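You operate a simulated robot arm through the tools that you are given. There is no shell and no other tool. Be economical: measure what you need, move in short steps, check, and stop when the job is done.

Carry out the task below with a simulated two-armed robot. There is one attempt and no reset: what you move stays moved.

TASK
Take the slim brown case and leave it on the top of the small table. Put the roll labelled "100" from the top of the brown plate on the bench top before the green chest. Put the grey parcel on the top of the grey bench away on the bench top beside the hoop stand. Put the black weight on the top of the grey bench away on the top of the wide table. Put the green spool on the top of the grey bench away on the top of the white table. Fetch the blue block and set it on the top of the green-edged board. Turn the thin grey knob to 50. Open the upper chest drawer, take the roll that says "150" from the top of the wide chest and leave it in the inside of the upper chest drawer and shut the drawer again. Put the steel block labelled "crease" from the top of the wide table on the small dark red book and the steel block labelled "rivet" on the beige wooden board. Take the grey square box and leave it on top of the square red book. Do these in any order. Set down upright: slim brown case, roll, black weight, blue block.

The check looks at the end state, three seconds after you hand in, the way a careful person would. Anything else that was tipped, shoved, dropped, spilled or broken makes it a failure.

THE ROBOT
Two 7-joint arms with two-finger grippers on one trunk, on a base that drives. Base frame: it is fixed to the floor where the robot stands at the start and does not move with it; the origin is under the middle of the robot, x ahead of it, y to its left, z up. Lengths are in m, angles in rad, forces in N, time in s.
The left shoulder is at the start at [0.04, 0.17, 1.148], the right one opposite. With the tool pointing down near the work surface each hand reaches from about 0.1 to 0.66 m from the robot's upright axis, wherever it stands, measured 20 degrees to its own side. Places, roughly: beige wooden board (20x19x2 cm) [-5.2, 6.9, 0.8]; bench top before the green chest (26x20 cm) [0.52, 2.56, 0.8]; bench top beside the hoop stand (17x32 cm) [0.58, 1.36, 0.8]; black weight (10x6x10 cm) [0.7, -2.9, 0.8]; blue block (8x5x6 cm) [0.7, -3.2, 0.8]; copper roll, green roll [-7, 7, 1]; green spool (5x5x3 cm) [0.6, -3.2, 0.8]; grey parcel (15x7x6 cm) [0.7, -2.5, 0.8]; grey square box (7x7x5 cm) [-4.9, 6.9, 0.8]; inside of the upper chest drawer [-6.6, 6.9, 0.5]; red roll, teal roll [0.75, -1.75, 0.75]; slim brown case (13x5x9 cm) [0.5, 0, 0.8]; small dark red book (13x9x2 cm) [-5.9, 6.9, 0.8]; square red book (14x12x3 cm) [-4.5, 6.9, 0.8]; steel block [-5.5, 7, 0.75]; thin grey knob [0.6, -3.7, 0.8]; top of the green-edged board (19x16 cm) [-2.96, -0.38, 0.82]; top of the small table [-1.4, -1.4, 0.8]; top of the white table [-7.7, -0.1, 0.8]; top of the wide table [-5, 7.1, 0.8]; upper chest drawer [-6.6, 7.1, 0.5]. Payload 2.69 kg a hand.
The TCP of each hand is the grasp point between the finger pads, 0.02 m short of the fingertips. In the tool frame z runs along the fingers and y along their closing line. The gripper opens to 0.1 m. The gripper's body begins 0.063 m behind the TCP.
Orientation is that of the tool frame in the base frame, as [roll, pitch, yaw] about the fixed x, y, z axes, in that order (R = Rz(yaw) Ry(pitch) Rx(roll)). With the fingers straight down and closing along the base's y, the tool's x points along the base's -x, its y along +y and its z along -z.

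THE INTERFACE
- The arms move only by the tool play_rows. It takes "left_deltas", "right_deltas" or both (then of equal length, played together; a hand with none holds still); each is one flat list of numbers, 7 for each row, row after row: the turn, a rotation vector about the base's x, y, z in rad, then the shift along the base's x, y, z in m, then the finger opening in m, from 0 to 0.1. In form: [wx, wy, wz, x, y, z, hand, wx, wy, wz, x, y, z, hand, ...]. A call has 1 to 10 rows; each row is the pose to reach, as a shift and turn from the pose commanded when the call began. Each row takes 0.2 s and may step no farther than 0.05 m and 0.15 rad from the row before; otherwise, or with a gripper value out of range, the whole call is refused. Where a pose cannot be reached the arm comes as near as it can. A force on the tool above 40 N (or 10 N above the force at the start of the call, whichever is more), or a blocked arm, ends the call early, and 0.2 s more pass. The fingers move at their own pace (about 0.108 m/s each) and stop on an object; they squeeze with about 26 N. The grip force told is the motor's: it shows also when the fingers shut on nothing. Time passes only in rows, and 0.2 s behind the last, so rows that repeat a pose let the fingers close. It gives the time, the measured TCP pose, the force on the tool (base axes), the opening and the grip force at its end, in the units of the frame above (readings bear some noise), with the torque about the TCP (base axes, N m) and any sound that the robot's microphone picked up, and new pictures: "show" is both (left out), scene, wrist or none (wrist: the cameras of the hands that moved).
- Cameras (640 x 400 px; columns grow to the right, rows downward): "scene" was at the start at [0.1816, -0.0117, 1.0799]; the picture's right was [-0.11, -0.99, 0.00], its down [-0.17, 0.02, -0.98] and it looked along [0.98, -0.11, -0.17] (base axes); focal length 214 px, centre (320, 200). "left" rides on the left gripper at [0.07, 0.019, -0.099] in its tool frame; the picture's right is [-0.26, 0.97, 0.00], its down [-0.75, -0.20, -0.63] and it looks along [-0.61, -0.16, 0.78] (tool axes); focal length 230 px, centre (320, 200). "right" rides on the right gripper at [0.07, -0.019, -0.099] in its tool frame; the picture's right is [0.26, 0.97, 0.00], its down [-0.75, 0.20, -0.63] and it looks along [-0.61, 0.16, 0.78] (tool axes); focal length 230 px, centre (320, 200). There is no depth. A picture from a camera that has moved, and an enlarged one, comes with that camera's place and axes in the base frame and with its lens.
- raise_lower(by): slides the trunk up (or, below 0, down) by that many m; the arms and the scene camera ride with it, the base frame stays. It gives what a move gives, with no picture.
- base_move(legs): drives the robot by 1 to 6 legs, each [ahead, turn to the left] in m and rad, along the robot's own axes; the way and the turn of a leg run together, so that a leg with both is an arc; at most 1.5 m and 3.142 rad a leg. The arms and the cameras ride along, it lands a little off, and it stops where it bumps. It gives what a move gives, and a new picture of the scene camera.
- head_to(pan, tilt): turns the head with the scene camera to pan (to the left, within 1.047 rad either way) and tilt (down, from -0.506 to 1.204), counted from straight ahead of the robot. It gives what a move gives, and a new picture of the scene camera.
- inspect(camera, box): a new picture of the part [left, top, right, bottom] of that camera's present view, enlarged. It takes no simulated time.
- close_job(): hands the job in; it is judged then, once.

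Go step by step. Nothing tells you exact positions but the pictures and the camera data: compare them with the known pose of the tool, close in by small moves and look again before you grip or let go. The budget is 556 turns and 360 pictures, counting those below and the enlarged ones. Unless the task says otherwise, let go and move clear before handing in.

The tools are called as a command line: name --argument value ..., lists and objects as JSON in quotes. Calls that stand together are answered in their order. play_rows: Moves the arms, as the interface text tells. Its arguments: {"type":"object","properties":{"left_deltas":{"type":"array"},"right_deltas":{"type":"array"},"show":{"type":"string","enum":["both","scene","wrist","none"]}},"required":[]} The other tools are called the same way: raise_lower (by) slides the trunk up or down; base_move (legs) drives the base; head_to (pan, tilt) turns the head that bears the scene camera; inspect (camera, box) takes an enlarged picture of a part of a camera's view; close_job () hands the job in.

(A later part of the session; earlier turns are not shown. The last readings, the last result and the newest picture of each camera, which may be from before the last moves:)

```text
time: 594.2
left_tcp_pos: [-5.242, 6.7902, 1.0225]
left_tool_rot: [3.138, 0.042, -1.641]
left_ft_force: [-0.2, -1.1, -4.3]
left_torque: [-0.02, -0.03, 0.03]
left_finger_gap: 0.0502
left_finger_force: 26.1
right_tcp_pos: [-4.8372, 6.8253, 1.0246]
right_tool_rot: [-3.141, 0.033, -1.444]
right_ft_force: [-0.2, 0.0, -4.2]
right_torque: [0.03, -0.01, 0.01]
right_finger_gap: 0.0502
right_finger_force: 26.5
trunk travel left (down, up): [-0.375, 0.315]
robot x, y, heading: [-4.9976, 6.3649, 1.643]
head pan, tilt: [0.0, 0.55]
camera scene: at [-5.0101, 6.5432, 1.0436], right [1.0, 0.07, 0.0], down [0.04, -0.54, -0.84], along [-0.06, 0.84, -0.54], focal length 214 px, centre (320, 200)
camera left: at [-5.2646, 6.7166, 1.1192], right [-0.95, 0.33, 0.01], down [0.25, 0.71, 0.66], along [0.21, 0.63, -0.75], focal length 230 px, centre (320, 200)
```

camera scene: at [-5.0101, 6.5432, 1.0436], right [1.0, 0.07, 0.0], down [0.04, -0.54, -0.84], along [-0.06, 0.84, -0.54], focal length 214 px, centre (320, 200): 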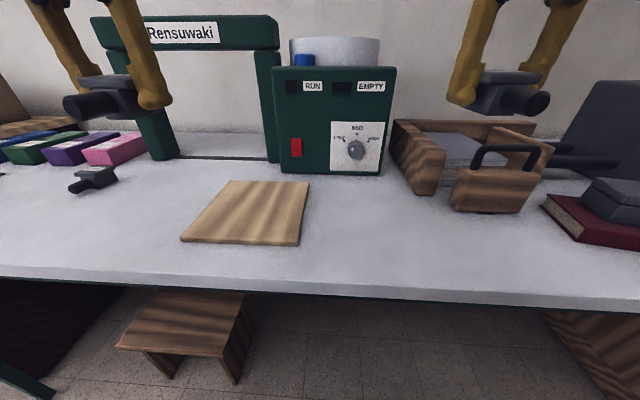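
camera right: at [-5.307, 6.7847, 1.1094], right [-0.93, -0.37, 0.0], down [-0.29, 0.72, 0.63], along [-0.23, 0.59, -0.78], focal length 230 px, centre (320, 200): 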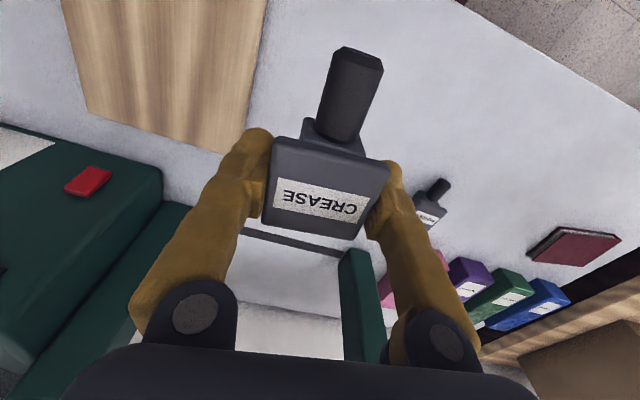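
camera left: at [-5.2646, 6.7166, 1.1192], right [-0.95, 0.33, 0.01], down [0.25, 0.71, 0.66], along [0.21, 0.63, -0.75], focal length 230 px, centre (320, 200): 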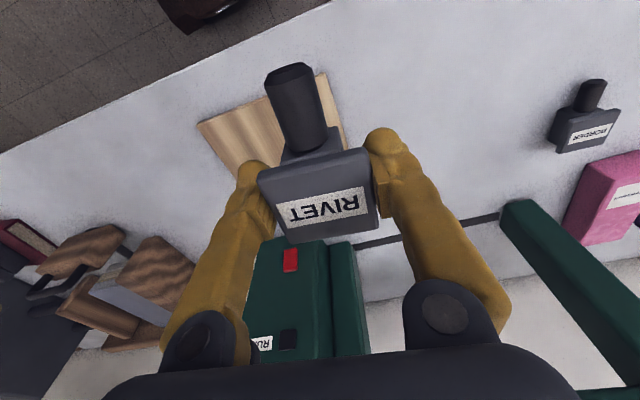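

Moving RIVET over the board at [-5.16, 6.90] and lowering.

play_rows --left_deltas '[-0.01, 0, 0, 0.02, 0.025, -0.02, 0, -0.02, 0, 0, 0.04, 0.055, -0.04, 0, -0.03, 0, 0, 0.06, 0.085, -0.06, 0, -0.03, 0, 0, 0.082, 0.115, -0.09, 0, -0.03, 0, 0, 0.082, 0.115, -0.13, 0]' --show "both"

```text
time: 595.4
left_tcp_pos: [-5.161, 6.9068, 0.8935]
left_tool_rot: [3.138, 0.011, -1.641]
left_ft_force: [0.9, 0.6, -4.3]
left_torque: [0.0, 0.01, -0.03]
left_finger_gap: 0.0502
left_finger_force: 25.4
right_tcp_pos: [-4.8371, 6.8263, 1.0232]
right_tool_rot: [-3.141, 0.031, -1.443]
right_ft_force: [1.0, -0.9, -3.9]
right_torque: [0.01, -0.02, 0.01]
right_finger_gap: 0.0505
right_finger_force: 25.6
trunk travel left (down, up): [-0.375, 0.315]
robot x, y, heading: [-5.0002, 6.3703, 1.638]
head pan, tilt: [0.0, 0.55]
camera scene: at [-5.0102, 6.5442, 1.0434], right [1.0, 0.07, 0.0], down [0.04, -0.54, -0.84], along [-0.06, 0.84, -0.54], focal length 214 px, centre (320, 200)
camera left: at [-5.1831, 6.8369, 0.9912], right [-0.95, 0.33, 0.0], down [0.25, 0.73, 0.64], along [0.21, 0.6, -0.77], focal length 230 px, centre (320, 200)
```

scene: 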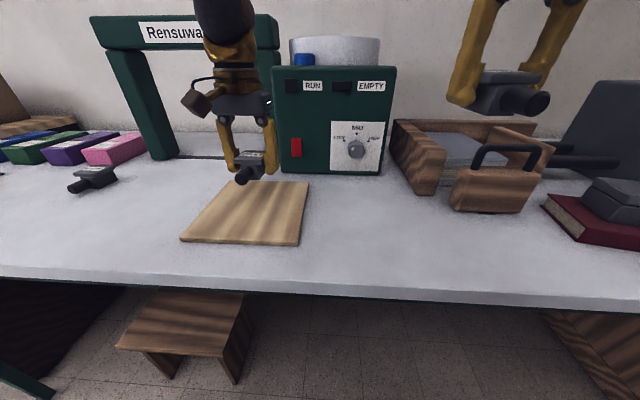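
left: 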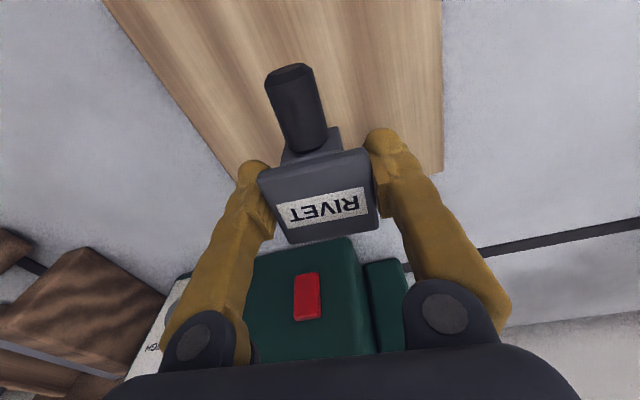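

Well over the board. Lowering to contact.

play_rows --left_deltas '[0, 0, 0, 0, -0.003, -0.02, 0, 0, 0, 0, 0, -0.006, -0.032, 0, 0, 0, 0, 0, -0.006, -0.038, 0]' --show "none"

inspect --camera "scene" --box '[180, 130, 320, 250]'

```text
time: 596.2
left_tcp_pos: [-5.1608, 6.9005, 0.8539]
left_tool_rot: [3.14, 0.011, -1.642]
left_ft_force: [-0.6, -0.2, -3.9]
left_torque: [-0.02, 0.0, -0.02]
left_finger_gap: 0.0504
left_finger_force: 25.8
right_tcp_pos: [-4.8372, 6.8263, 1.0238]
right_tool_rot: [3.141, 0.032, -1.444]
right_ft_force: [0.3, 0.2, -3.6]
right_torque: [0.01, 0.0, 0.0]
right_finger_gap: 0.0505
right_finger_force: 25.4
trunk travel left (down, up): [-0.375, 0.315]
robot x, y, heading: [-4.9978, 6.3664, 1.645]
head pan, tilt: [0.0, 0.55]
```

```text
3.33 times, centred on (250, 190) of scene
camera zoom: at [-5.01, 6.5444, 1.0434], right [1.0, 0.07, 0.0], down [0.04, -0.54, -0.84], along [-0.06, 0.84, -0.54], focal length 715 px, centre (553, 233)
```

zoom: 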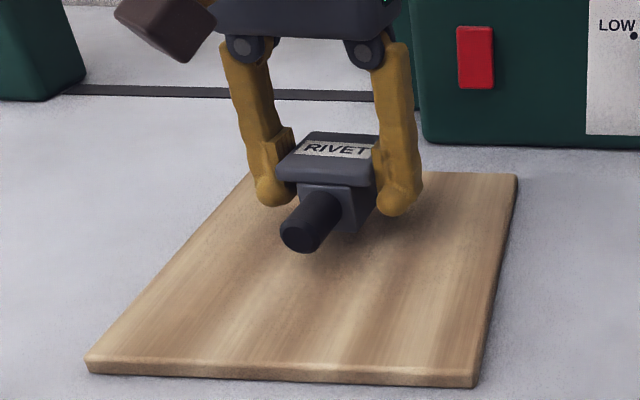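

play_rows --left_deltas '[0, 0, 0, 0, -0.012, 0, 0, 0, 0, 0, 0, -0.025, -0.003, 0, 0, 0, 0, 0, -0.025, -0.006, 0, 0, 0, 0, 0, -0.025, -0.009, 0]' --show "none"

inspect --camera "scene" --box '[180, 130, 320, 250]'

```text
time: 597.2
left_tcp_pos: [-5.1603, 6.8746, 0.8461]
left_tool_rot: [3.14, 0.014, -1.641]
left_ft_force: [-0.3, -0.3, -4.8]
left_torque: [0.0, -0.05, -0.02]
left_finger_gap: 0.0504
left_finger_force: 26.0
right_tcp_pos: [-4.8369, 6.8258, 1.0232]
right_tool_rot: [3.141, 0.03, -1.445]
right_ft_force: [0.0, -1.6, -3.7]
right_torque: [0.03, -0.03, -0.01]
right_finger_gap: 0.0505
right_finger_force: 26.3
trunk travel left (down, up): [-0.375, 0.315]
robot x, y, heading: [-4.9959, 6.3671, 1.639]
head pan, tilt: [0.0, 0.55]
```

```text
3.33 times, centred on (250, 190) of scene
camera zoom: at [-5.0099, 6.5441, 1.0434], right [1.0, 0.07, 0.0], down [0.04, -0.54, -0.84], along [-0.06, 0.84, -0.54], focal length 715 px, centre (553, 233)
```

zoom: 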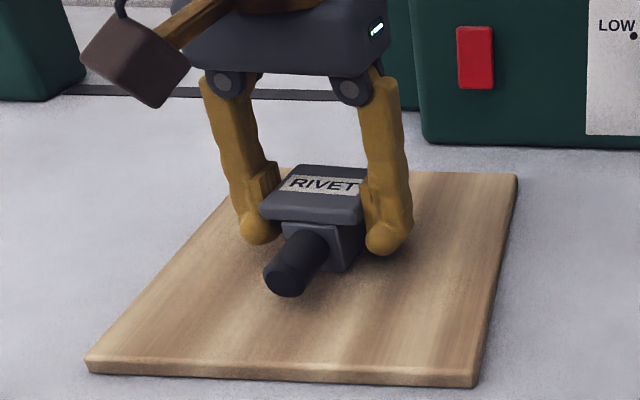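

play_rows --left_deltas '[0, 0, 0, 0, 0, -0.002, 0, 0, 0, 0, 0, 0, -0.004, 0, 0, 0, 0, 0, 0, -0.005, 0]' --show "none"

inspect --camera "scene" --box '[200, 160, 300, 230]'

```text
time: 598.0
left_tcp_pos: [-5.1606, 6.8744, 0.8415]
left_tool_rot: [3.14, 0.013, -1.643]
left_ft_force: [-0.3, -0.5, 4.3]
left_torque: [-0.17, -0.07, 0.01]
left_finger_gap: 0.0505
left_finger_force: 25.7
right_tcp_pos: [-4.8361, 6.826, 1.023]
right_tool_rot: [3.14, 0.032, -1.444]
right_ft_force: [-0.1, 0.3, -3.9]
right_torque: [0.03, -0.02, -0.01]
right_finger_gap: 0.0506
right_finger_force: 26.7
trunk travel left (down, up): [-0.375, 0.315]
robot x, y, heading: [-4.9976, 6.3695, 1.638]
head pan, tilt: [0.0, 0.55]
```

```text
5.71 times, centred on (250, 195) of scene
camera zoom: at [-5.0097, 6.5436, 1.0436], right [1.0, 0.07, 0.0], down [0.04, -0.54, -0.84], along [-0.06, 0.84, -0.54], focal length 1226 px, centre (720, 229)
```

zoom: 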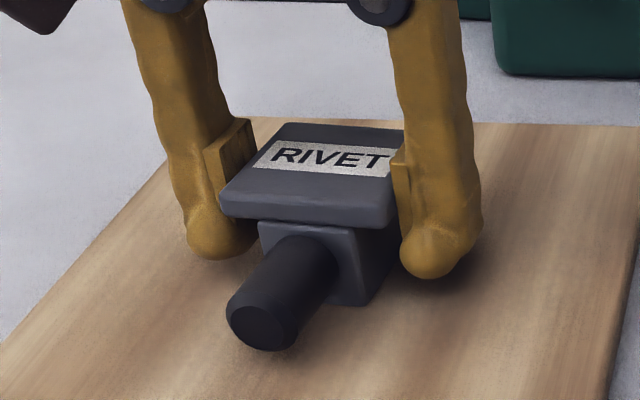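

Contact (force reversed to +4 N). Release and lift.

play_rows --left_deltas '[0, 0, 0, 0, 0, 0, 0.08, 0, 0, 0, 0, 0, 0, 0.08, 0, 0, 0, 0, 0, 0.03, 0.08, 0, 0, 0, 0, 0, 0.07, 0.1, 0, 0, 0, 0, 0, 0.12, 0.1, 0, 0, 0, -0.01, -0.02, 0.16, 0.1, 0, 0, 0, -0.03, -0.04, 0.18, 0.1]' --show "scene"

```text
time: 599.6
left_tcp_pos: [-5.1929, 6.8346, 1.0203]
left_tool_rot: [3.14, 0.011, -1.644]
left_ft_force: [0.4, -0.5, -0.9]
left_torque: [0.0, -0.03, -0.01]
left_finger_gap: 0.1001
left_finger_force: 0.1
right_tcp_pos: [-4.8373, 6.8262, 1.0241]
right_tool_rot: [-3.141, 0.035, -1.443]
right_ft_force: [-0.5, -0.7, -4.5]
right_torque: [0.03, 0.03, 0.05]
right_finger_gap: 0.0505
right_finger_force: 25.9
trunk travel left (down, up): [-0.375, 0.315]
robot x, y, heading: [-4.9962, 6.3692, 1.645]
head pan, tilt: [0.0, 0.55]
camera scene: at [-5.0101, 6.5434, 1.0436], right [1.0, 0.07, 0.0], down [0.04, -0.54, -0.84], along [-0.06, 0.84, -0.54], focal length 214 px, centre (320, 200)
```

scene: 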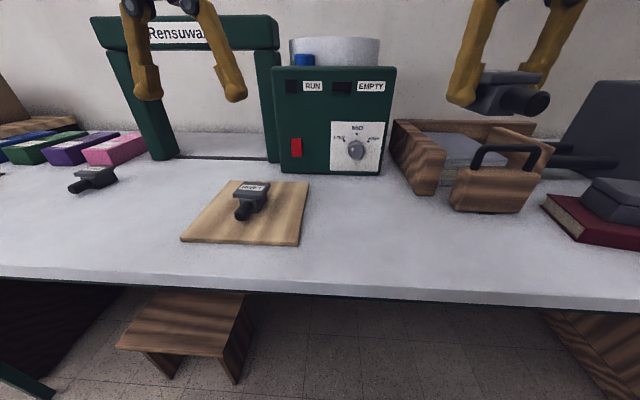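

RIVET rests on the beige board. Now CREASE: I'll shift left to x≈-6.08 for the dark red book.

base_move --legs '[[-0.25, 0], [0, 1.5], [1.06, 0], [0, -1.571]]'

base_move --legs '[[0.26, 0]]'

```text
time: 614.1
left_tcp_pos: [-6.2165, 6.5787, 1.0196]
left_tool_rot: [3.141, 0.013, -1.661]
left_ft_force: [0.2, -0.6, 0.6]
left_torque: [-0.02, -0.01, 0.02]
left_finger_gap: 0.1
left_finger_force: 0.0
right_tcp_pos: [-5.8605, 6.5639, 1.0233]
right_tool_rot: [3.138, 0.032, -1.463]
right_ft_force: [-0.4, 0.3, -4.4]
right_torque: [0.02, -0.02, 0.01]
right_finger_gap: 0.0504
right_finger_force: 26.0
trunk travel left (down, up): [-0.375, 0.315]
robot x, y, heading: [-6.0403, 6.1096, 1.626]
head pan, tilt: [0.0, 0.55]
camera scene: at [-6.0479, 6.2843, 1.0435], right [1.0, 0.05, 0.0], down [0.03, -0.54, -0.84], along [-0.04, 0.84, -0.54], focal length 214 px, centre (320, 200)
```

scene: 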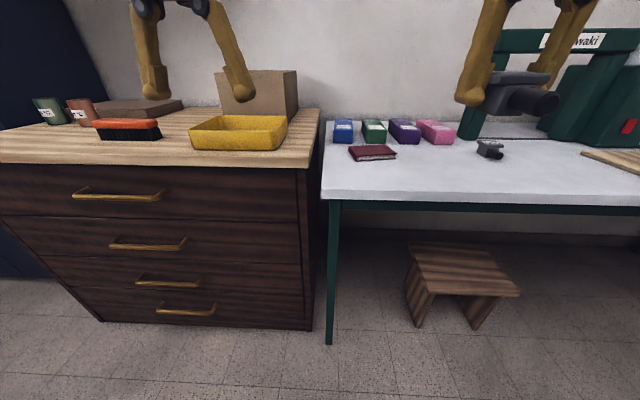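

```text
time: 615.9
left_tcp_pos: [-6.2261, 6.8256, 1.0262]
left_tool_rot: [3.136, 0.025, -1.664]
left_ft_force: [0.5, 0.3, 0.3]
left_torque: [0.0, 0.03, 0.01]
left_finger_gap: 0.0999
left_finger_force: 0.1
right_tcp_pos: [-5.8705, 6.8088, 1.0315]
right_tool_rot: [3.14, 0.047, -1.466]
right_ft_force: [0.4, -0.2, -4.4]
right_torque: [-0.02, 0.0, -0.01]
right_finger_gap: 0.0507
right_finger_force: 25.8
trunk travel left (down, up): [-0.375, 0.315]
robot x, y, heading: [-6.0531, 6.373, 1.62]
head pan, tilt: [0.0, 0.55]
camera scene: at [-6.0605, 6.5461, 1.0434], right [1.0, 0.05, 0.0], down [0.03, -0.54, -0.84], along [-0.04, 0.84, -0.54], focal length 214 px, centre (320, 200)
```

scene: 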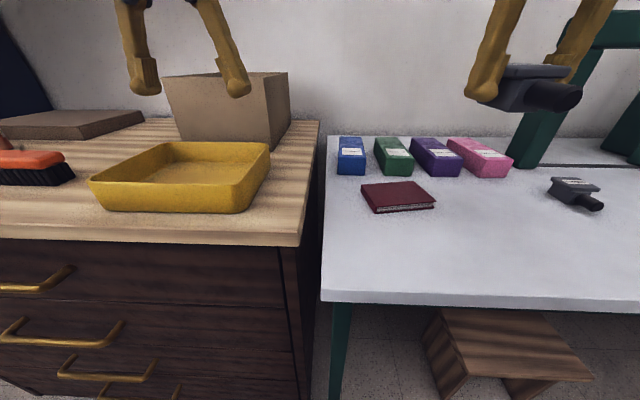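

Book centre confirmed near [-5.92, 6.945]. Moving CREASE over it and lowering.

play_rows --right_deltas '[0, 0, 0, 0, 0, 0, 0, -0.01, 0, 0, -0.01, 0.03, -0.01, 0, -0.02, 0, 0, -0.02, 0.06, -0.02, 0, -0.035, 0, 0.02, -0.035, 0.09, -0.04, 0, -0.045, 0, 0.04, -0.045, 0.12, -0.06, 0, -0.045, 0, 0.04, -0.05, 0.145, -0.09, 0, -0.045, 0, 0.04, -0.05, 0.15, -0.12, 0]' --show "both"

```text
time: 617.5
left_tcp_pos: [-6.2248, 6.8095, 1.0335]
left_tool_rot: [3.135, 0.042, -1.665]
left_ft_force: [-0.6, 0.2, -0.1]
left_torque: [0.0, 0.01, -0.01]
left_finger_gap: 0.0999
left_finger_force: 0.1
right_tcp_pos: [-5.9196, 6.9419, 0.9162]
right_tool_rot: [3.138, 0.019, -1.425]
right_ft_force: [-0.9, 0.6, -5.0]
right_torque: [0.01, 0.0, -0.02]
right_finger_gap: 0.0508
right_finger_force: 25.6
trunk travel left (down, up): [-0.375, 0.315]
robot x, y, heading: [-6.0549, 6.3656, 1.62]
head pan, tilt: [0.0, 0.55]
camera scene: at [-6.0604, 6.5458, 1.0435], right [1.0, 0.05, 0.0], down [0.03, -0.54, -0.84], along [-0.04, 0.84, -0.54], focal length 214 px, centre (320, 200)
camera right: at [-5.8913, 6.8747, 1.013], right [-0.92, -0.39, 0.0], down [-0.3, 0.7, 0.64], along [-0.25, 0.59, -0.76], focal length 230 px, centre (320, 200)
```

scene: 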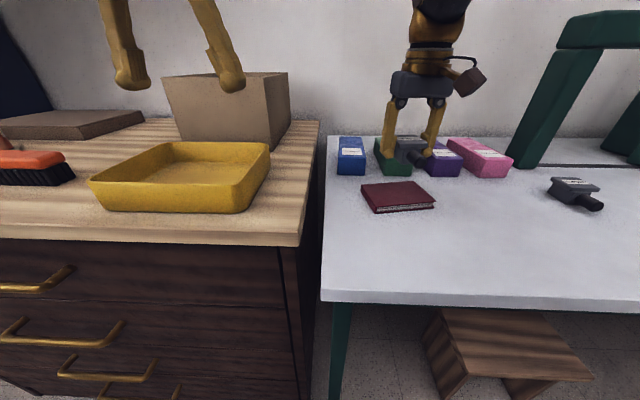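
right: 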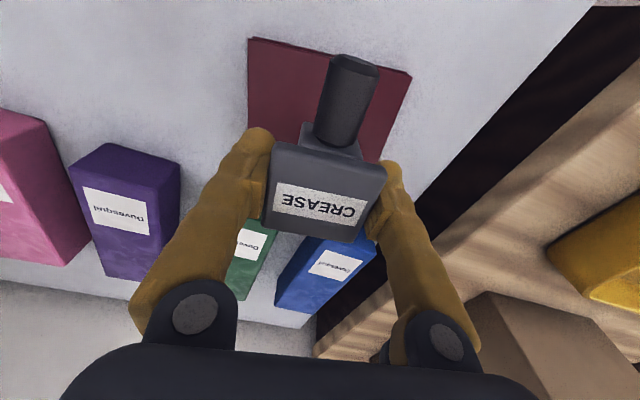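

Centred over the book. Lowering to contact.

play_rows --right_deltas '[0, 0, 0.02, 0, 0.001, -0.02, 0, -0.01, 0, 0.05, 0, 0.002, -0.04, 0, -0.015, 0, 0.06, 0, 0.003, -0.055, 0]' --show "none"

inspect --camera "scene" --box '[340, 130, 460, 220]'

```text
time: 618.3
left_tcp_pos: [-6.2251, 6.8079, 1.0334]
left_tool_rot: [3.133, 0.044, -1.665]
left_ft_force: [-0.4, 0.2, 0.4]
left_torque: [0.0, -0.02, 0.01]
left_finger_gap: 0.1003
left_finger_force: 0.0
right_tcp_pos: [-5.9193, 6.9467, 0.8606]
right_tool_rot: [3.134, 0.004, -1.365]
right_ft_force: [-0.1, 0.2, -3.8]
right_torque: [-0.02, 0.01, 0.0]
right_finger_gap: 0.0503
right_finger_force: 26.2
trunk travel left (down, up): [-0.375, 0.315]
robot x, y, heading: [-6.0559, 6.3696, 1.615]
head pan, tilt: [0.0, 0.55]
```

```text
4.44 times, centred on (400, 175) of scene
camera zoom: at [-6.0604, 6.5461, 1.0434], right [1.0, 0.05, 0.0], down [0.03, -0.54, -0.84], along [-0.04, 0.84, -0.54], focal length 953 px, centre (-36, 311)
```

zoom: 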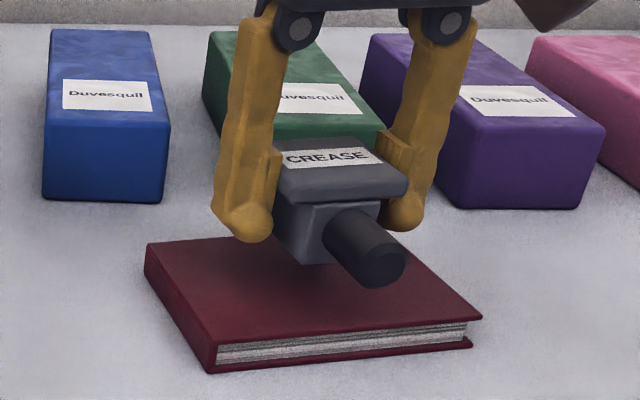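

play_rows --right_deltas '[0, 0, 0, 0, -0.004, -0.003, 0, 0, 0, 0, 0, -0.006, -0.007, 0, 0, 0, 0, 0, -0.006, -0.01, 0]' --show "none"

inspect --camera "scene" --box '[340, 130, 460, 220]'

```text
time: 619.1
left_tcp_pos: [-6.2261, 6.8096, 1.0341]
left_tool_rot: [3.136, 0.046, -1.667]
left_ft_force: [-0.3, -0.5, 0.1]
left_torque: [0.02, -0.01, -0.03]
left_finger_gap: 0.1001
left_finger_force: 0.0
right_tcp_pos: [-5.9193, 6.9378, 0.8529]
right_tool_rot: [3.136, 0.004, -1.367]
right_ft_force: [-0.9, 0.2, -4.1]
right_torque: [0.03, -0.01, -0.04]
right_finger_gap: 0.0504
right_finger_force: 26.0
trunk travel left (down, up): [-0.375, 0.315]
robot x, y, heading: [-6.0554, 6.3715, 1.619]
head pan, tilt: [0.0, 0.55]
```

```text
4.44 times, centred on (400, 175) of scene
camera zoom: at [-6.0605, 6.5459, 1.0435], right [1.0, 0.05, 0.0], down [0.03, -0.54, -0.84], along [-0.04, 0.84, -0.54], focal length 953 px, centre (-36, 311)
```

zoom: 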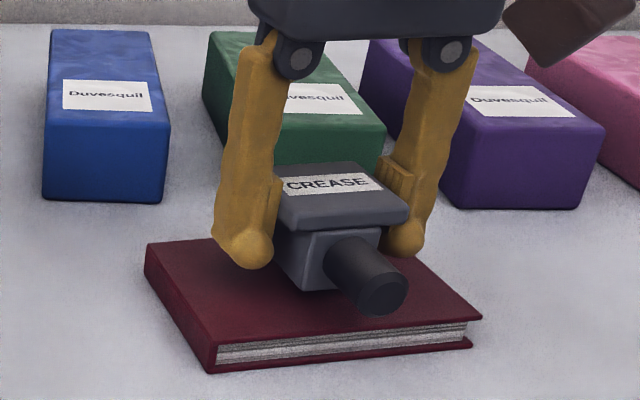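

play_rows --right_deltas '[0, 0, 0, 0, 0, -0.003, 0, 0, 0, 0, 0, 0, -0.005, 0, 0, 0, 0, 0, 0, -0.007, 0]' --show "none"

inspect --camera "scene" --box '[340, 130, 460, 220]'

```text
time: 619.9
left_tcp_pos: [-6.2253, 6.8102, 1.0346]
left_tool_rot: [3.133, 0.044, -1.664]
left_ft_force: [-0.2, -0.3, 0.6]
left_torque: [-0.01, 0.02, -0.01]
left_finger_gap: 0.0999
left_finger_force: 0.1
right_tcp_pos: [-5.9194, 6.9382, 0.8459]
right_tool_rot: [3.135, 0.005, -1.367]
right_ft_force: [-0.2, 0.2, -1.2]
right_torque: [-0.04, -0.05, 0.01]
right_finger_gap: 0.0504
right_finger_force: 25.9
trunk travel left (down, up): [-0.375, 0.315]
robot x, y, heading: [-6.0544, 6.37, 1.62]
head pan, tilt: [0.0, 0.55]
```

```text
4.44 times, centred on (400, 175) of scene
camera zoom: at [-6.0605, 6.5455, 1.0436], right [1.0, 0.05, 0.0], down [0.03, -0.54, -0.84], along [-0.04, 0.84, -0.54], focal length 953 px, centre (-36, 311)
```

zoom: 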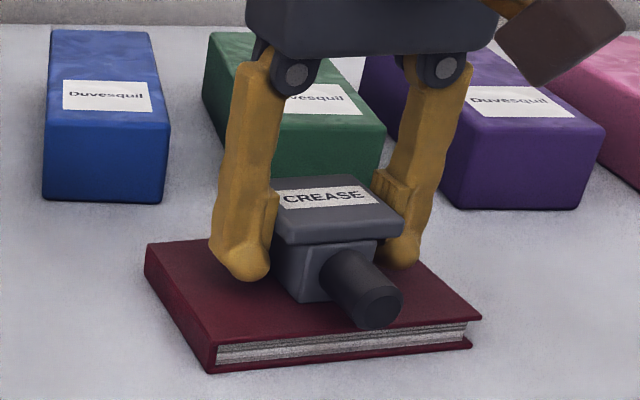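

Touching (load has come off the hand). One more millimetre, then release and lift.

play_rows --right_deltas '[0, 0, 0, 0, 0, -0.001, 0, 0, 0, 0, 0, 0, -0.001, 0.08, 0, 0, 0, 0, 0, -0.001, 0.08, 0, 0, 0, 0, 0, 0.03, 0.08, 0, 0, 0, 0, 0, 0.07, 0.08, 0, 0, 0, 0, 0, 0.12, 0.1, 0, 0, 0, 0, -0.02, 0.16, 0.1, 0, 0, 0, 0.02, -0.05, 0.18, 0.1]' --show "scene"

```text
time: 621.7
left_tcp_pos: [-6.2245, 6.8079, 1.0334]
left_tool_rot: [3.132, 0.043, -1.664]
left_ft_force: [0.1, -0.3, 0.0]
left_torque: [0.03, -0.02, 0.02]
left_finger_gap: 0.1
left_finger_force: 0.0
right_tcp_pos: [-5.8992, 6.8903, 1.0245]
right_tool_rot: [3.135, 0.003, -1.365]
right_ft_force: [0.4, 0.8, 0.2]
right_torque: [0.0, 0.0, -0.01]
right_finger_gap: 0.1
right_finger_force: 0.1
trunk travel left (down, up): [-0.375, 0.315]
robot x, y, heading: [-6.0545, 6.3678, 1.622]
head pan, tilt: [0.0, 0.55]
camera scene: at [-6.0599, 6.5448, 1.0437], right [1.0, 0.05, 0.0], down [0.03, -0.54, -0.84], along [-0.04, 0.84, -0.54], focal length 214 px, centre (320, 200)
```

scene: 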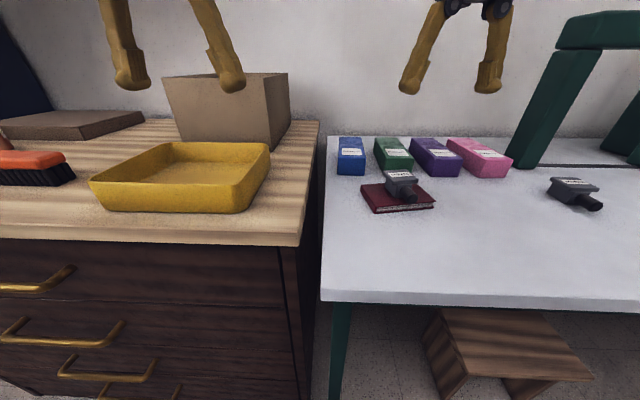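

CREASE sits on the dark red book. Next the chest: I'll back off, move left to face it, and study its drawers and the rolls on top.

base_move --legs '[[-0.45, 0], [0, 1.52], [0.6, 0], [0, -1.571]]'

head_to --pan 0 --tilt 0.45

```text
time: 629.1
left_tcp_pos: [-6.53, 5.7682, 1.0426]
left_tool_rot: [3.129, 0.063, -0.144]
left_ft_force: [0.1, 0.0, -0.9]
left_torque: [-0.02, -0.12, 0.01]
left_finger_gap: 0.0999
left_finger_force: 0.0
right_tcp_pos: [-6.5964, 6.1004, 1.0359]
right_tool_rot: [3.136, 0.025, 0.156]
right_ft_force: [-0.8, 0.9, -0.8]
right_torque: [0.02, -0.11, 0.01]
right_finger_gap: 0.1
right_finger_force: 0.0
trunk travel left (down, up): [-0.375, 0.315]
robot x, y, heading: [-6.1021, 5.9255, -3.099]
head pan, tilt: [0.0, 0.55]
stopped in leg 3: the robot was blocked; the commanded pose is now the measured one
camera scene: at [-6.2851, 5.9196, 1.0426], right [-0.04, 1.0, 0.0], down [0.54, 0.02, -0.84], along [-0.84, -0.03, -0.54], focal length 214 px, centre (320, 200)
```

scene: 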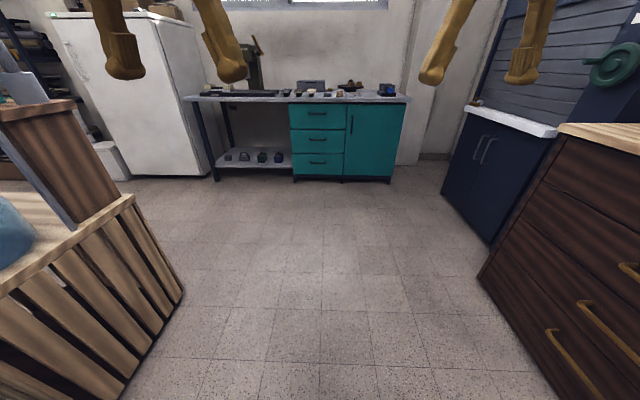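

```text
time: 629.8
left_tcp_pos: [-6.5211, 5.769, 1.0474]
left_tool_rot: [3.128, 0.073, -0.146]
left_ft_force: [1.0, 0.2, -0.6]
left_torque: [-0.01, 0.03, -0.02]
left_finger_gap: 0.1
left_finger_force: 0.0
right_tcp_pos: [-6.5878, 6.1006, 1.0402]
right_tool_rot: [3.136, 0.035, 0.153]
right_ft_force: [0.6, -1.1, -0.5]
right_torque: [-0.02, 0.06, 0.0]
right_finger_gap: 0.1002
right_finger_force: 0.0
trunk travel left (down, up): [-0.375, 0.315]
robot x, y, heading: [-6.1034, 5.9306, -3.098]
head pan, tilt: [0.0, 0.45]
camera scene: at [-6.2809, 5.9192, 1.0527], right [-0.04, 1.0, 0.0], down [0.45, 0.02, -0.89], along [-0.89, -0.04, -0.45], focal length 214 px, centre (320, 200)
```

scene: 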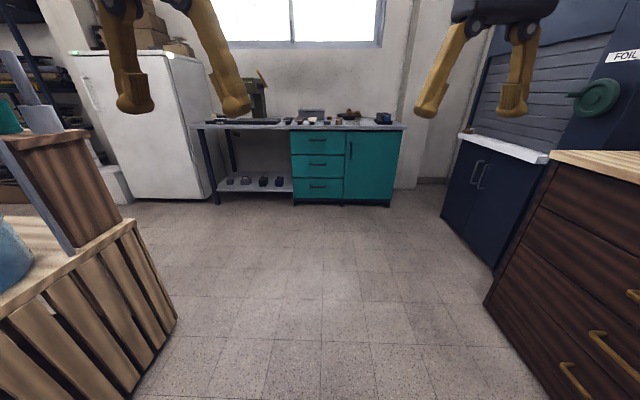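

base_move --legs '[[0.52, 0], [0, -1.611]]'

inspect --camera "scene" --box '[120, 80, 560, 380]'

```text
time: 636.8
left_tcp_pos: [-6.754, 6.3316, 1.0466]
left_tool_rot: [3.129, 0.072, -1.755]
left_ft_force: [-0.2, -0.1, 0.0]
left_torque: [-0.02, -0.01, 0.02]
left_finger_gap: 0.0999
left_finger_force: 0.0
right_tcp_pos: [-6.4205, 6.3851, 1.0386]
right_tool_rot: [3.138, 0.036, -1.453]
right_ft_force: [0.5, -0.2, 0.6]
right_torque: [0.04, 0.01, 0.02]
right_finger_gap: 0.1001
right_finger_force: 0.0
trunk travel left (down, up): [-0.375, 0.315]
robot x, y, heading: [-6.619, 5.9068, 1.571]
head pan, tilt: [0.0, 0.45]
camera scene: at [-6.6206, 6.0856, 1.0526], right [1.0, 0.0, 0.0], down [0.0, -0.45, -0.89], along [0.0, 0.89, -0.45], focal length 214 px, centre (320, 200)
```

scene: 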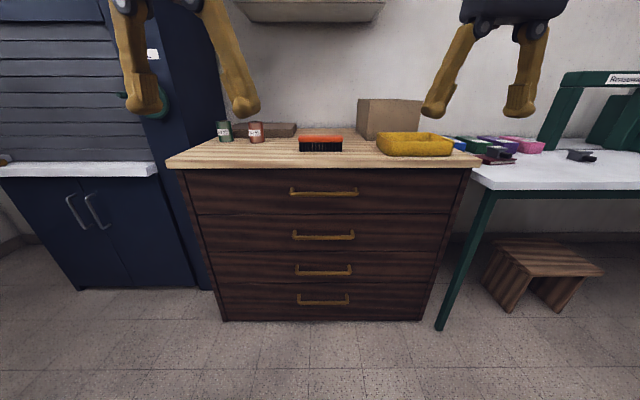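

```text
1.33 times, centred on (340, 230) of scene
camera zoom: at [-6.6206, 6.0856, 1.0526], right [1.0, 0.0, 0.0], down [0.0, -0.45, -0.89], along [0.0, 0.89, -0.45], focal length 286 px, centre (293, 160)
```

zoom: 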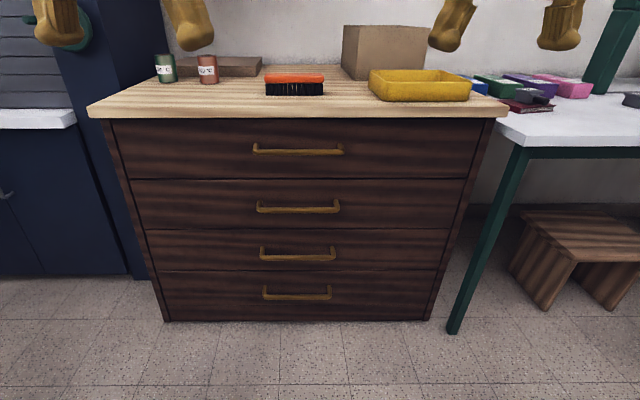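

I see a four-drawer chest (handles at z≈0.74, 0.55, 0.37, 0.19) with a green and a copper roll on top. Let me read the labels.

inspect --camera "scene" --box '[200, 110, 290, 160]'

inspect --camera "scene" --box '[180, 160, 480, 330]'

```text
7.11 times, centred on (245, 135) of scene
camera zoom: at [-6.6206, 6.0856, 1.0526], right [1.0, 0.0, 0.0], down [0.0, -0.45, -0.89], along [0.0, 0.89, -0.45], focal length 1525 px, centre (853, 662)
```

zoom: 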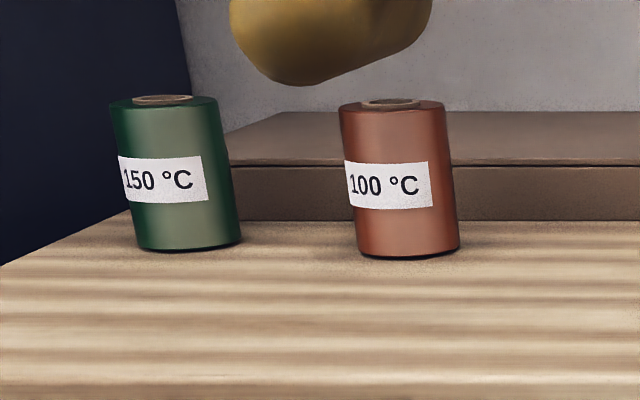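

```text
2.13 times, centred on (330, 245) of scene
camera zoom: at [-6.6206, 6.0856, 1.0526], right [1.0, 0.0, 0.0], down [0.0, -0.45, -0.89], along [0.0, 0.89, -0.45], focal length 458 px, centre (299, 104)
```

zoom: 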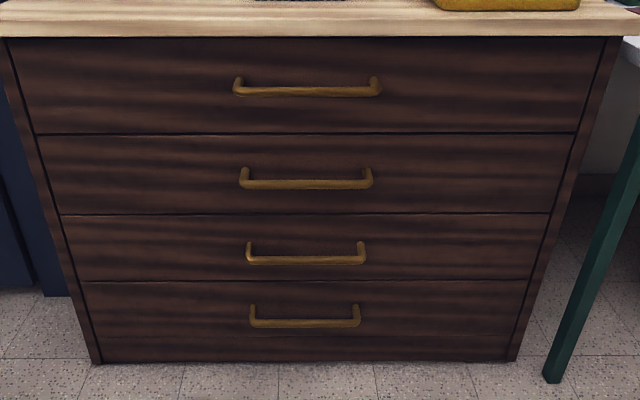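

The green roll is the "150" one. To pull a handle I'll turn the right hand horizontal (fingers forward, closing vertically). First the yaw by 90°.

play_rows --right_deltas '[0, 0, 0.15, 0, 0, 0, 0.1, 0, 0, 0.3, 0, 0, 0, 0.1, 0, 0, 0.45, 0, 0, 0, 0.1, 0, 0, 0.6, 0, 0, 0, 0.1, 0, 0, 0.75, 0, 0, 0, 0.1, 0, 0, 0.9, 0, 0, 0, 0.1, 0, 0, 1.05, 0, 0, 0, 0.1, 0, 0, 1.2, 0, 0, 0, 0.1, 0, 0, 1.35, 0, 0, 0, 0.1, 0, 0, 1.453, 0, 0, 0, 0.1]' --show "none"

play_rows --right_deltas '[0.15, 0, 0, 0, 0, 0, 0.1, 0.3, 0, 0, 0, 0, -0.01, 0.1, 0.45, 0, 0, 0, 0, -0.02, 0.1, 0.6, 0, 0, 0, 0, -0.03, 0.1, 0.75, 0, 0, 0, 0, -0.04, 0.1, 0.9, 0, 0, 0, 0, -0.05, 0.1, 1.05, 0, 0, 0, 0, -0.06, 0.1, 1.2, 0, 0, 0, 0, -0.07, 0.1, 1.35, 0, 0, 0, 0, -0.08, 0.1, 1.5, 0, 0, 0, 0, -0.09, 0.1]' --show "both"

```text
time: 639.0
left_tcp_pos: [-6.7547, 6.316, 1.0531]
left_tool_rot: [3.125, 0.088, -1.756]
left_ft_force: [1.1, 0.7, -0.5]
left_torque: [0.01, 0.0, -0.03]
left_finger_gap: 0.1002
left_finger_force: 0.0
right_tcp_pos: [-6.421, 6.3702, 1.0466]
right_tool_rot: [3.139, 0.052, 0.001]
right_ft_force: [-0.6, -0.2, 0.4]
right_torque: [0.04, -0.02, 0.02]
right_finger_gap: 0.0998
right_finger_force: 0.1
trunk travel left (down, up): [-0.375, 0.315]
robot x, y, heading: [-6.6214, 5.9038, 1.573]
head pan, tilt: [0.0, 0.45]
```

```text
time: 641.2
left_tcp_pos: [-6.7536, 6.3158, 1.0531]
left_tool_rot: [3.123, 0.089, -1.754]
left_ft_force: [0.0, 1.2, 0.0]
left_torque: [-0.03, -0.02, 0.02]
left_finger_gap: 0.0998
left_finger_force: 0.0
right_tcp_pos: [-6.4101, 6.3724, 0.9594]
right_tool_rot: [-1.636, 0.024, 0.019]
right_ft_force: [0.1, 0.2, -0.9]
right_torque: [0.0, 0.0, -0.04]
right_finger_gap: 0.1001
right_finger_force: 0.1
trunk travel left (down, up): [-0.375, 0.315]
robot x, y, heading: [-6.6226, 5.9063, 1.574]
head pan, tilt: [0.0, 0.45]
camera scene: at [-6.6203, 6.086, 1.0525], right [1.0, 0.0, 0.0], down [0.0, -0.45, -0.89], along [0.0, 0.89, -0.45], focal length 214 px, centre (320, 200)
camera right: at [-6.3385, 6.2766, 0.9818], right [0.24, -0.06, -0.97], down [-0.74, -0.66, -0.14], along [-0.63, 0.75, -0.2], focal length 230 px, centre (320, 200)
```

scene: 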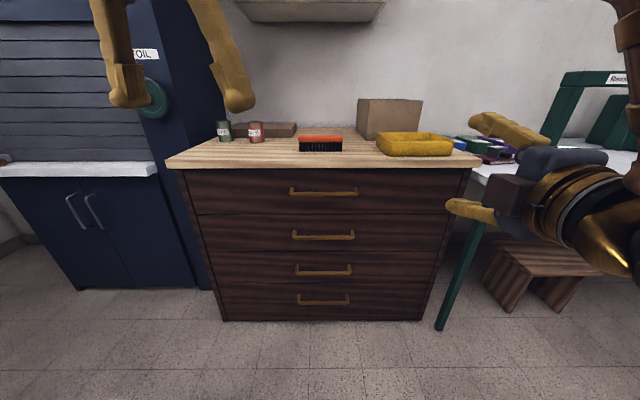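
right: 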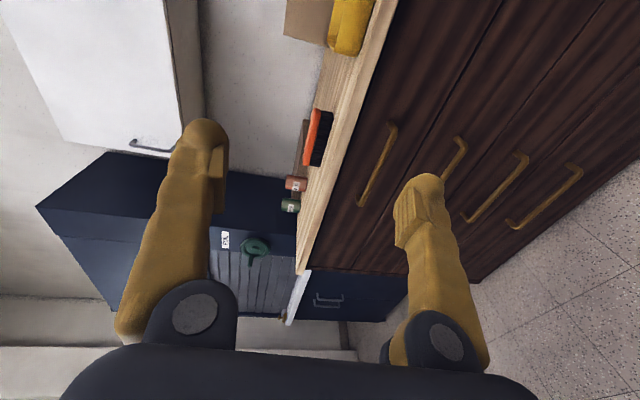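

The horizontal pose works. The top handle triangulates to [-6.606, 6.765, 0.739]. I'll drive in 12 cm and bring the fingers around its right part.

base_move --legs '[[0.12, 0]]'

play_rows --right_deltas '[0, 0, 0, 0, 0, 0, 0.08, 0.03, 0, 0, -0.02, 0.02, -0.03, 0.07, 0.065, 0, 0, -0.04, 0.04, -0.06, 0.06, 0.065, 0, 0, -0.06, 0.06, -0.1, 0.06, 0.065, 0, 0, -0.08, 0.08, -0.14, 0.06, 0.065, 0, 0, -0.1, 0.1, -0.18, 0.06, 0.065, 0, 0, -0.13, 0.12, -0.21, 0.06, 0.065, 0, 0, -0.13, 0.14, -0.22, 0.06]' --show "both"

```text
time: 642.5
left_tcp_pos: [-6.7547, 6.4372, 1.0529]
left_tool_rot: [3.125, 0.087, -1.753]
left_ft_force: [0.2, -0.1, -0.8]
left_torque: [-0.04, 0.01, 0.0]
left_finger_gap: 0.0999
left_finger_force: 0.1
right_tcp_pos: [-6.4094, 6.4918, 0.9559]
right_tool_rot: [-1.648, 0.018, 0.021]
right_ft_force: [0.2, -0.1, -0.2]
right_torque: [0.0, 0.02, 0.02]
right_finger_gap: 0.0998
right_finger_force: 0.2
trunk travel left (down, up): [-0.375, 0.315]
robot x, y, heading: [-6.6181, 6.0289, 1.576]
head pan, tilt: [0.0, 0.45]
camera scene: at [-6.6211, 6.2067, 1.0525], right [1.0, 0.0, 0.0], down [0.0, -0.45, -0.89], along [0.0, 0.89, -0.45], focal length 214 px, centre (320, 200)
```

scene: 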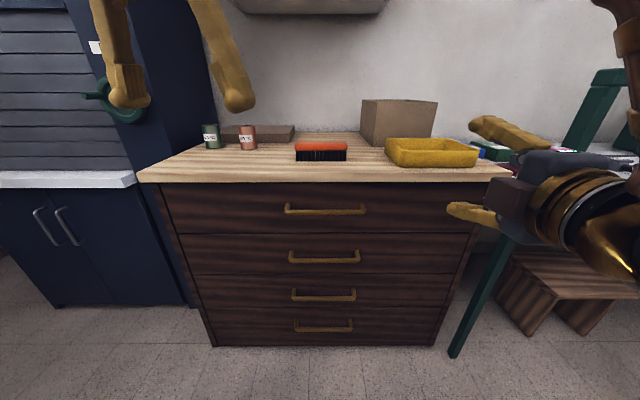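

```text
time: 644.2
left_tcp_pos: [-6.7559, 6.4199, 1.0586]
left_tool_rot: [3.121, 0.103, -1.754]
left_ft_force: [0.1, -0.7, -0.4]
left_torque: [0.03, -0.04, -0.01]
left_finger_gap: 0.1001
left_finger_force: 0.1
right_tcp_pos: [-6.5309, 6.6205, 0.7439]
right_tool_rot: [-1.56, 0.01, 0.01]
right_ft_force: [-0.1, -0.1, 0.2]
right_torque: [0.0, -0.04, 0.0]
right_finger_gap: 0.0599
right_finger_force: 0.0
trunk travel left (down, up): [-0.375, 0.315]
robot x, y, heading: [-6.618, 6.028, 1.575]
head pan, tilt: [0.0, 0.45]
camera scene: at [-6.6211, 6.2064, 1.0526], right [1.0, 0.0, 0.0], down [0.0, -0.45, -0.89], along [0.0, 0.89, -0.45], focal length 214 px, centre (320, 200)
camera right: at [-6.4614, 6.5224, 0.7611], right [0.25, 0.01, -0.97], down [-0.75, -0.63, -0.2], along [-0.62, 0.77, -0.15], focal length 230 px, centre (320, 200)
```

scene: 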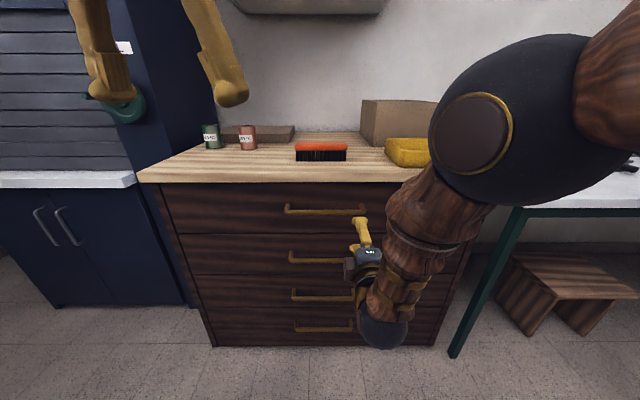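
right: 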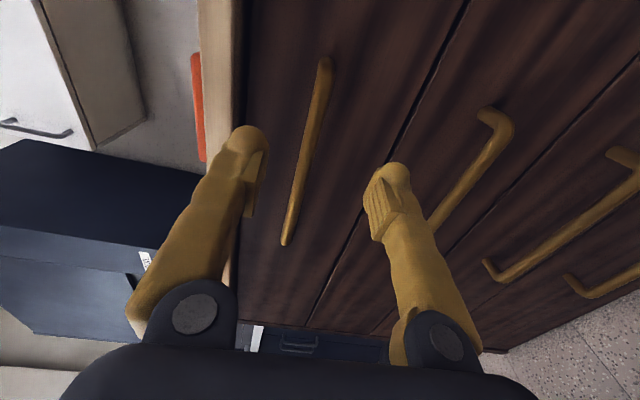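

The fingers straddle the top handle. I'll slide forward onto it and close.

play_rows --right_deltas '[0, 0, 0, -0.015, 0.03, 0, 0.06, 0, 0, 0, -0.03, 0.07, 0.001, 0.06, 0, 0, 0, -0.03, 0.11, 0.001, 0.06, 0, 0, 0, -0.03, 0.14, 0.001, 0.06, 0, 0, 0, -0.03, 0.14, 0.001, 0.02, 0, 0, 0, -0.03, 0.14, 0.001, 0, 0, 0, 0, -0.03, 0.14, 0.001, 0]' --show "both"

```text
time: 645.7
left_tcp_pos: [-6.7549, 6.3986, 1.0671]
left_tool_rot: [3.112, 0.124, -1.756]
left_ft_force: [-0.5, -1.1, 0.5]
left_torque: [0.12, -0.01, -0.01]
left_finger_gap: 0.1
left_finger_force: 0.0
right_tcp_pos: [-6.557, 6.7195, 0.7496]
right_tool_rot: [-1.588, 0.011, 0.022]
right_ft_force: [8.7, -7.9, -23.9]
right_torque: [-0.07, -0.39, -0.4]
right_finger_gap: 0.0084
right_finger_force: 36.6
right hand out of reach, approached as far as the arm can: row 3, 4, 5, 6, 7
trunk travel left (down, up): [-0.375, 0.315]
robot x, y, heading: [-6.6184, 6.028, 1.575]
head pan, tilt: [0.0, 0.45]
stopped in row 7 (right hand): the force on the tool passed its limit at 45 N (the readings are from after the stop); the commanded pose is now the measured one
camera scene: at [-6.62, 6.204, 1.0529], right [1.0, 0.0, 0.0], down [0.0, -0.45, -0.89], along [0.0, 0.89, -0.45], focal length 214 px, centre (320, 200)
camera right: at [-6.4864, 6.6228, 0.7679], right [0.25, -0.01, -0.97], down [-0.74, -0.65, -0.18], along [-0.63, 0.76, -0.17], focal length 230 px, centre (320, 200)
```

scene: 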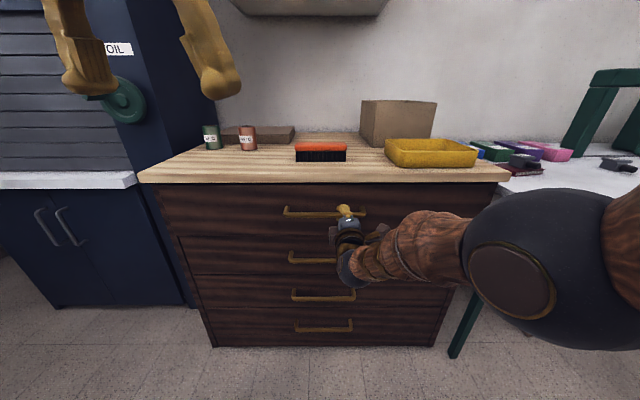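
right: 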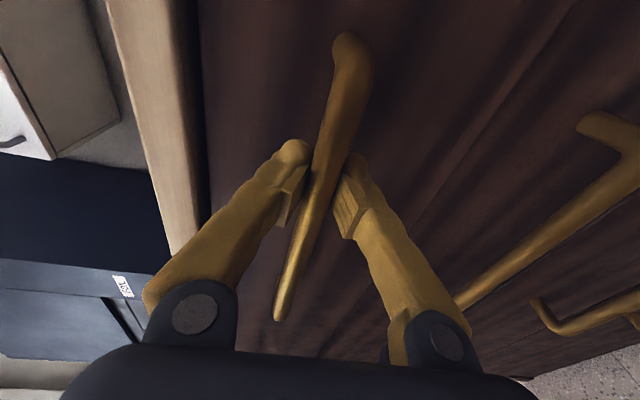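

The bar is gripped. I'll pull gently 3 cm and see if this drawer moves.

play_rows --right_deltas '[0, 0, 0, 0, -0.008, 0, 0, 0, 0, 0, 0, -0.016, 0, 0, 0, 0, 0, 0, -0.024, 0, 0, 0, 0, 0, 0, -0.03, 0, 0]' --show "both"

```text
time: 646.3
left_tcp_pos: [-6.7555, 6.3822, 1.0572]
left_tool_rot: [3.119, 0.094, -1.757]
left_ft_force: [-0.5, -1.6, 0.0]
left_torque: [0.01, 0.0, 0.0]
left_finger_gap: 0.1001
left_finger_force: 0.1
right_tcp_pos: [-6.5577, 6.6863, 0.7485]
right_tool_rot: [-1.607, 0.007, 0.025]
right_ft_force: [1.8, -7.7, -36.9]
right_torque: [-0.14, -0.33, -0.65]
right_finger_gap: 0.0073
right_finger_force: 35.5
trunk travel left (down, up): [-0.375, 0.315]
robot x, y, heading: [-6.6181, 6.0314, 1.573]
head pan, tilt: [0.0, 0.45]
stopped in row 2 (right hand): the arm was blocked; the commanded pose is now the measured one
camera scene: at [-6.6213, 6.2067, 1.0523], right [1.0, 0.0, 0.0], down [0.0, -0.45, -0.89], along [0.0, 0.89, -0.45], focal length 214 px, centre (320, 200)
camera right: at [-6.486, 6.59, 0.7701], right [0.25, -0.03, -0.97], down [-0.74, -0.65, -0.17], along [-0.63, 0.76, -0.19], focal length 230 px, centre (320, 200)
```

scene: 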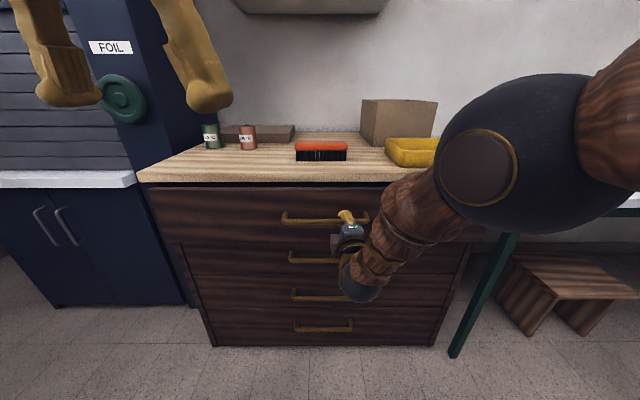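
right: 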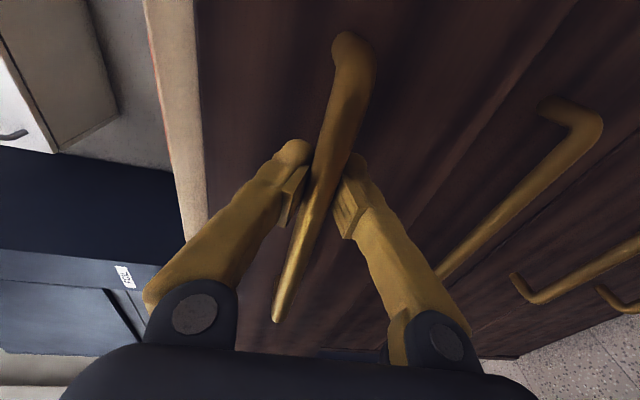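

The top drawer slides (it came out a few cm). But the given place for the "upper chest drawer" is z≈0.5, which matches the second drawer (centre 0.54), not the top one (0.73). I'll push the top one fully shut again first.

play_rows --right_deltas '[0, 0, 0, 0, 0, 0, 0, 0, 0, 0, 0, 0.01, 0, 0, 0, 0, 0, 0, 0.02, 0, 0, 0, 0, 0, 0, 0.03, 0, 0, 0, 0, 0, 0, 0.035, 0, 0]' --show "scene"

```text
time: 647.5
left_tcp_pos: [-6.7557, 6.3854, 1.0575]
left_tool_rot: [3.121, 0.093, -1.754]
left_ft_force: [1.0, -0.2, -0.3]
left_torque: [-0.01, -0.02, 0.01]
left_finger_gap: 0.1
left_finger_force: 0.0
right_tcp_pos: [-6.557, 6.7271, 0.7491]
right_tool_rot: [-1.6, 0.008, 0.028]
right_ft_force: [-0.1, -3.4, -36.0]
right_torque: [0.0, -0.28, -0.05]
right_finger_gap: 0.0073
right_finger_force: 36.0
right hand out of reach, approached as far as the arm can: row 4, 5
trunk travel left (down, up): [-0.375, 0.315]
robot x, y, heading: [-6.6228, 6.0281, 1.573]
head pan, tilt: [0.0, 0.45]
camera scene: at [-6.6209, 6.2093, 1.0519], right [1.0, 0.0, 0.0], down [0.0, -0.45, -0.89], along [0.0, 0.89, -0.45], focal length 214 px, centre (320, 200)
```

scene: 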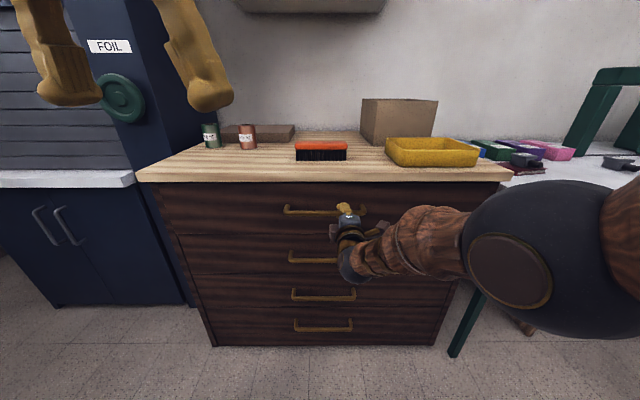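

play_rows --right_deltas '[0, 0, 0, 0, 0, 0, 0.06, 0, 0, 0, 0, 0, 0, 0.06, 0, 0, 0, 0, -0.03, 0, 0.06, 0, 0, 0, 0, -0.07, 0, 0.06, 0, 0, 0, 0, -0.11, 0, 0.06, 0, 0, 0, 0.02, -0.14, -0.02, 0.06]' --show "none"

inspect --camera "scene" --box '[130, 160, 530, 360]'

```text
time: 648.9
left_tcp_pos: [-6.7546, 6.3832, 1.0583]
left_tool_rot: [3.119, 0.097, -1.753]
left_ft_force: [0.1, 0.8, -0.2]
left_torque: [0.0, 0.03, -0.01]
left_finger_gap: 0.0999
left_finger_force: 0.1
right_tcp_pos: [-6.5188, 6.5853, 0.7501]
right_tool_rot: [-1.572, 0.011, 0.002]
right_ft_force: [-0.2, 0.5, -0.6]
right_torque: [0.0, -0.02, 0.01]
right_finger_gap: 0.0602
right_finger_force: 0.0
trunk travel left (down, up): [-0.375, 0.315]
robot x, y, heading: [-6.6206, 6.0291, 1.579]
head pan, tilt: [0.0, 0.45]
```

```text
1.60 times, centred on (330, 260) of scene
camera zoom: at [-6.6208, 6.2065, 1.0525], right [1.0, 0.0, 0.0], down [0.0, -0.45, -0.89], along [0.0, 0.89, -0.45], focal length 343 px, centre (304, 104)
```

zoom: 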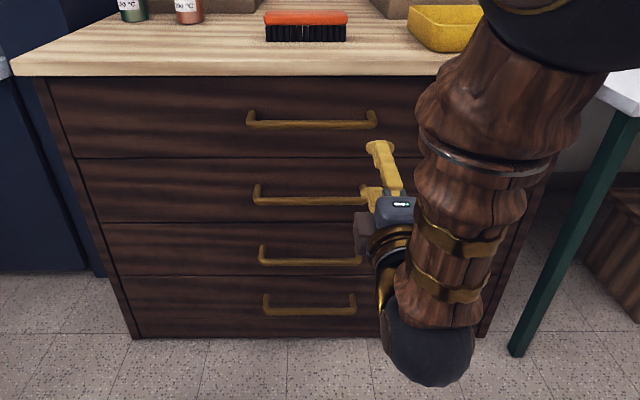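

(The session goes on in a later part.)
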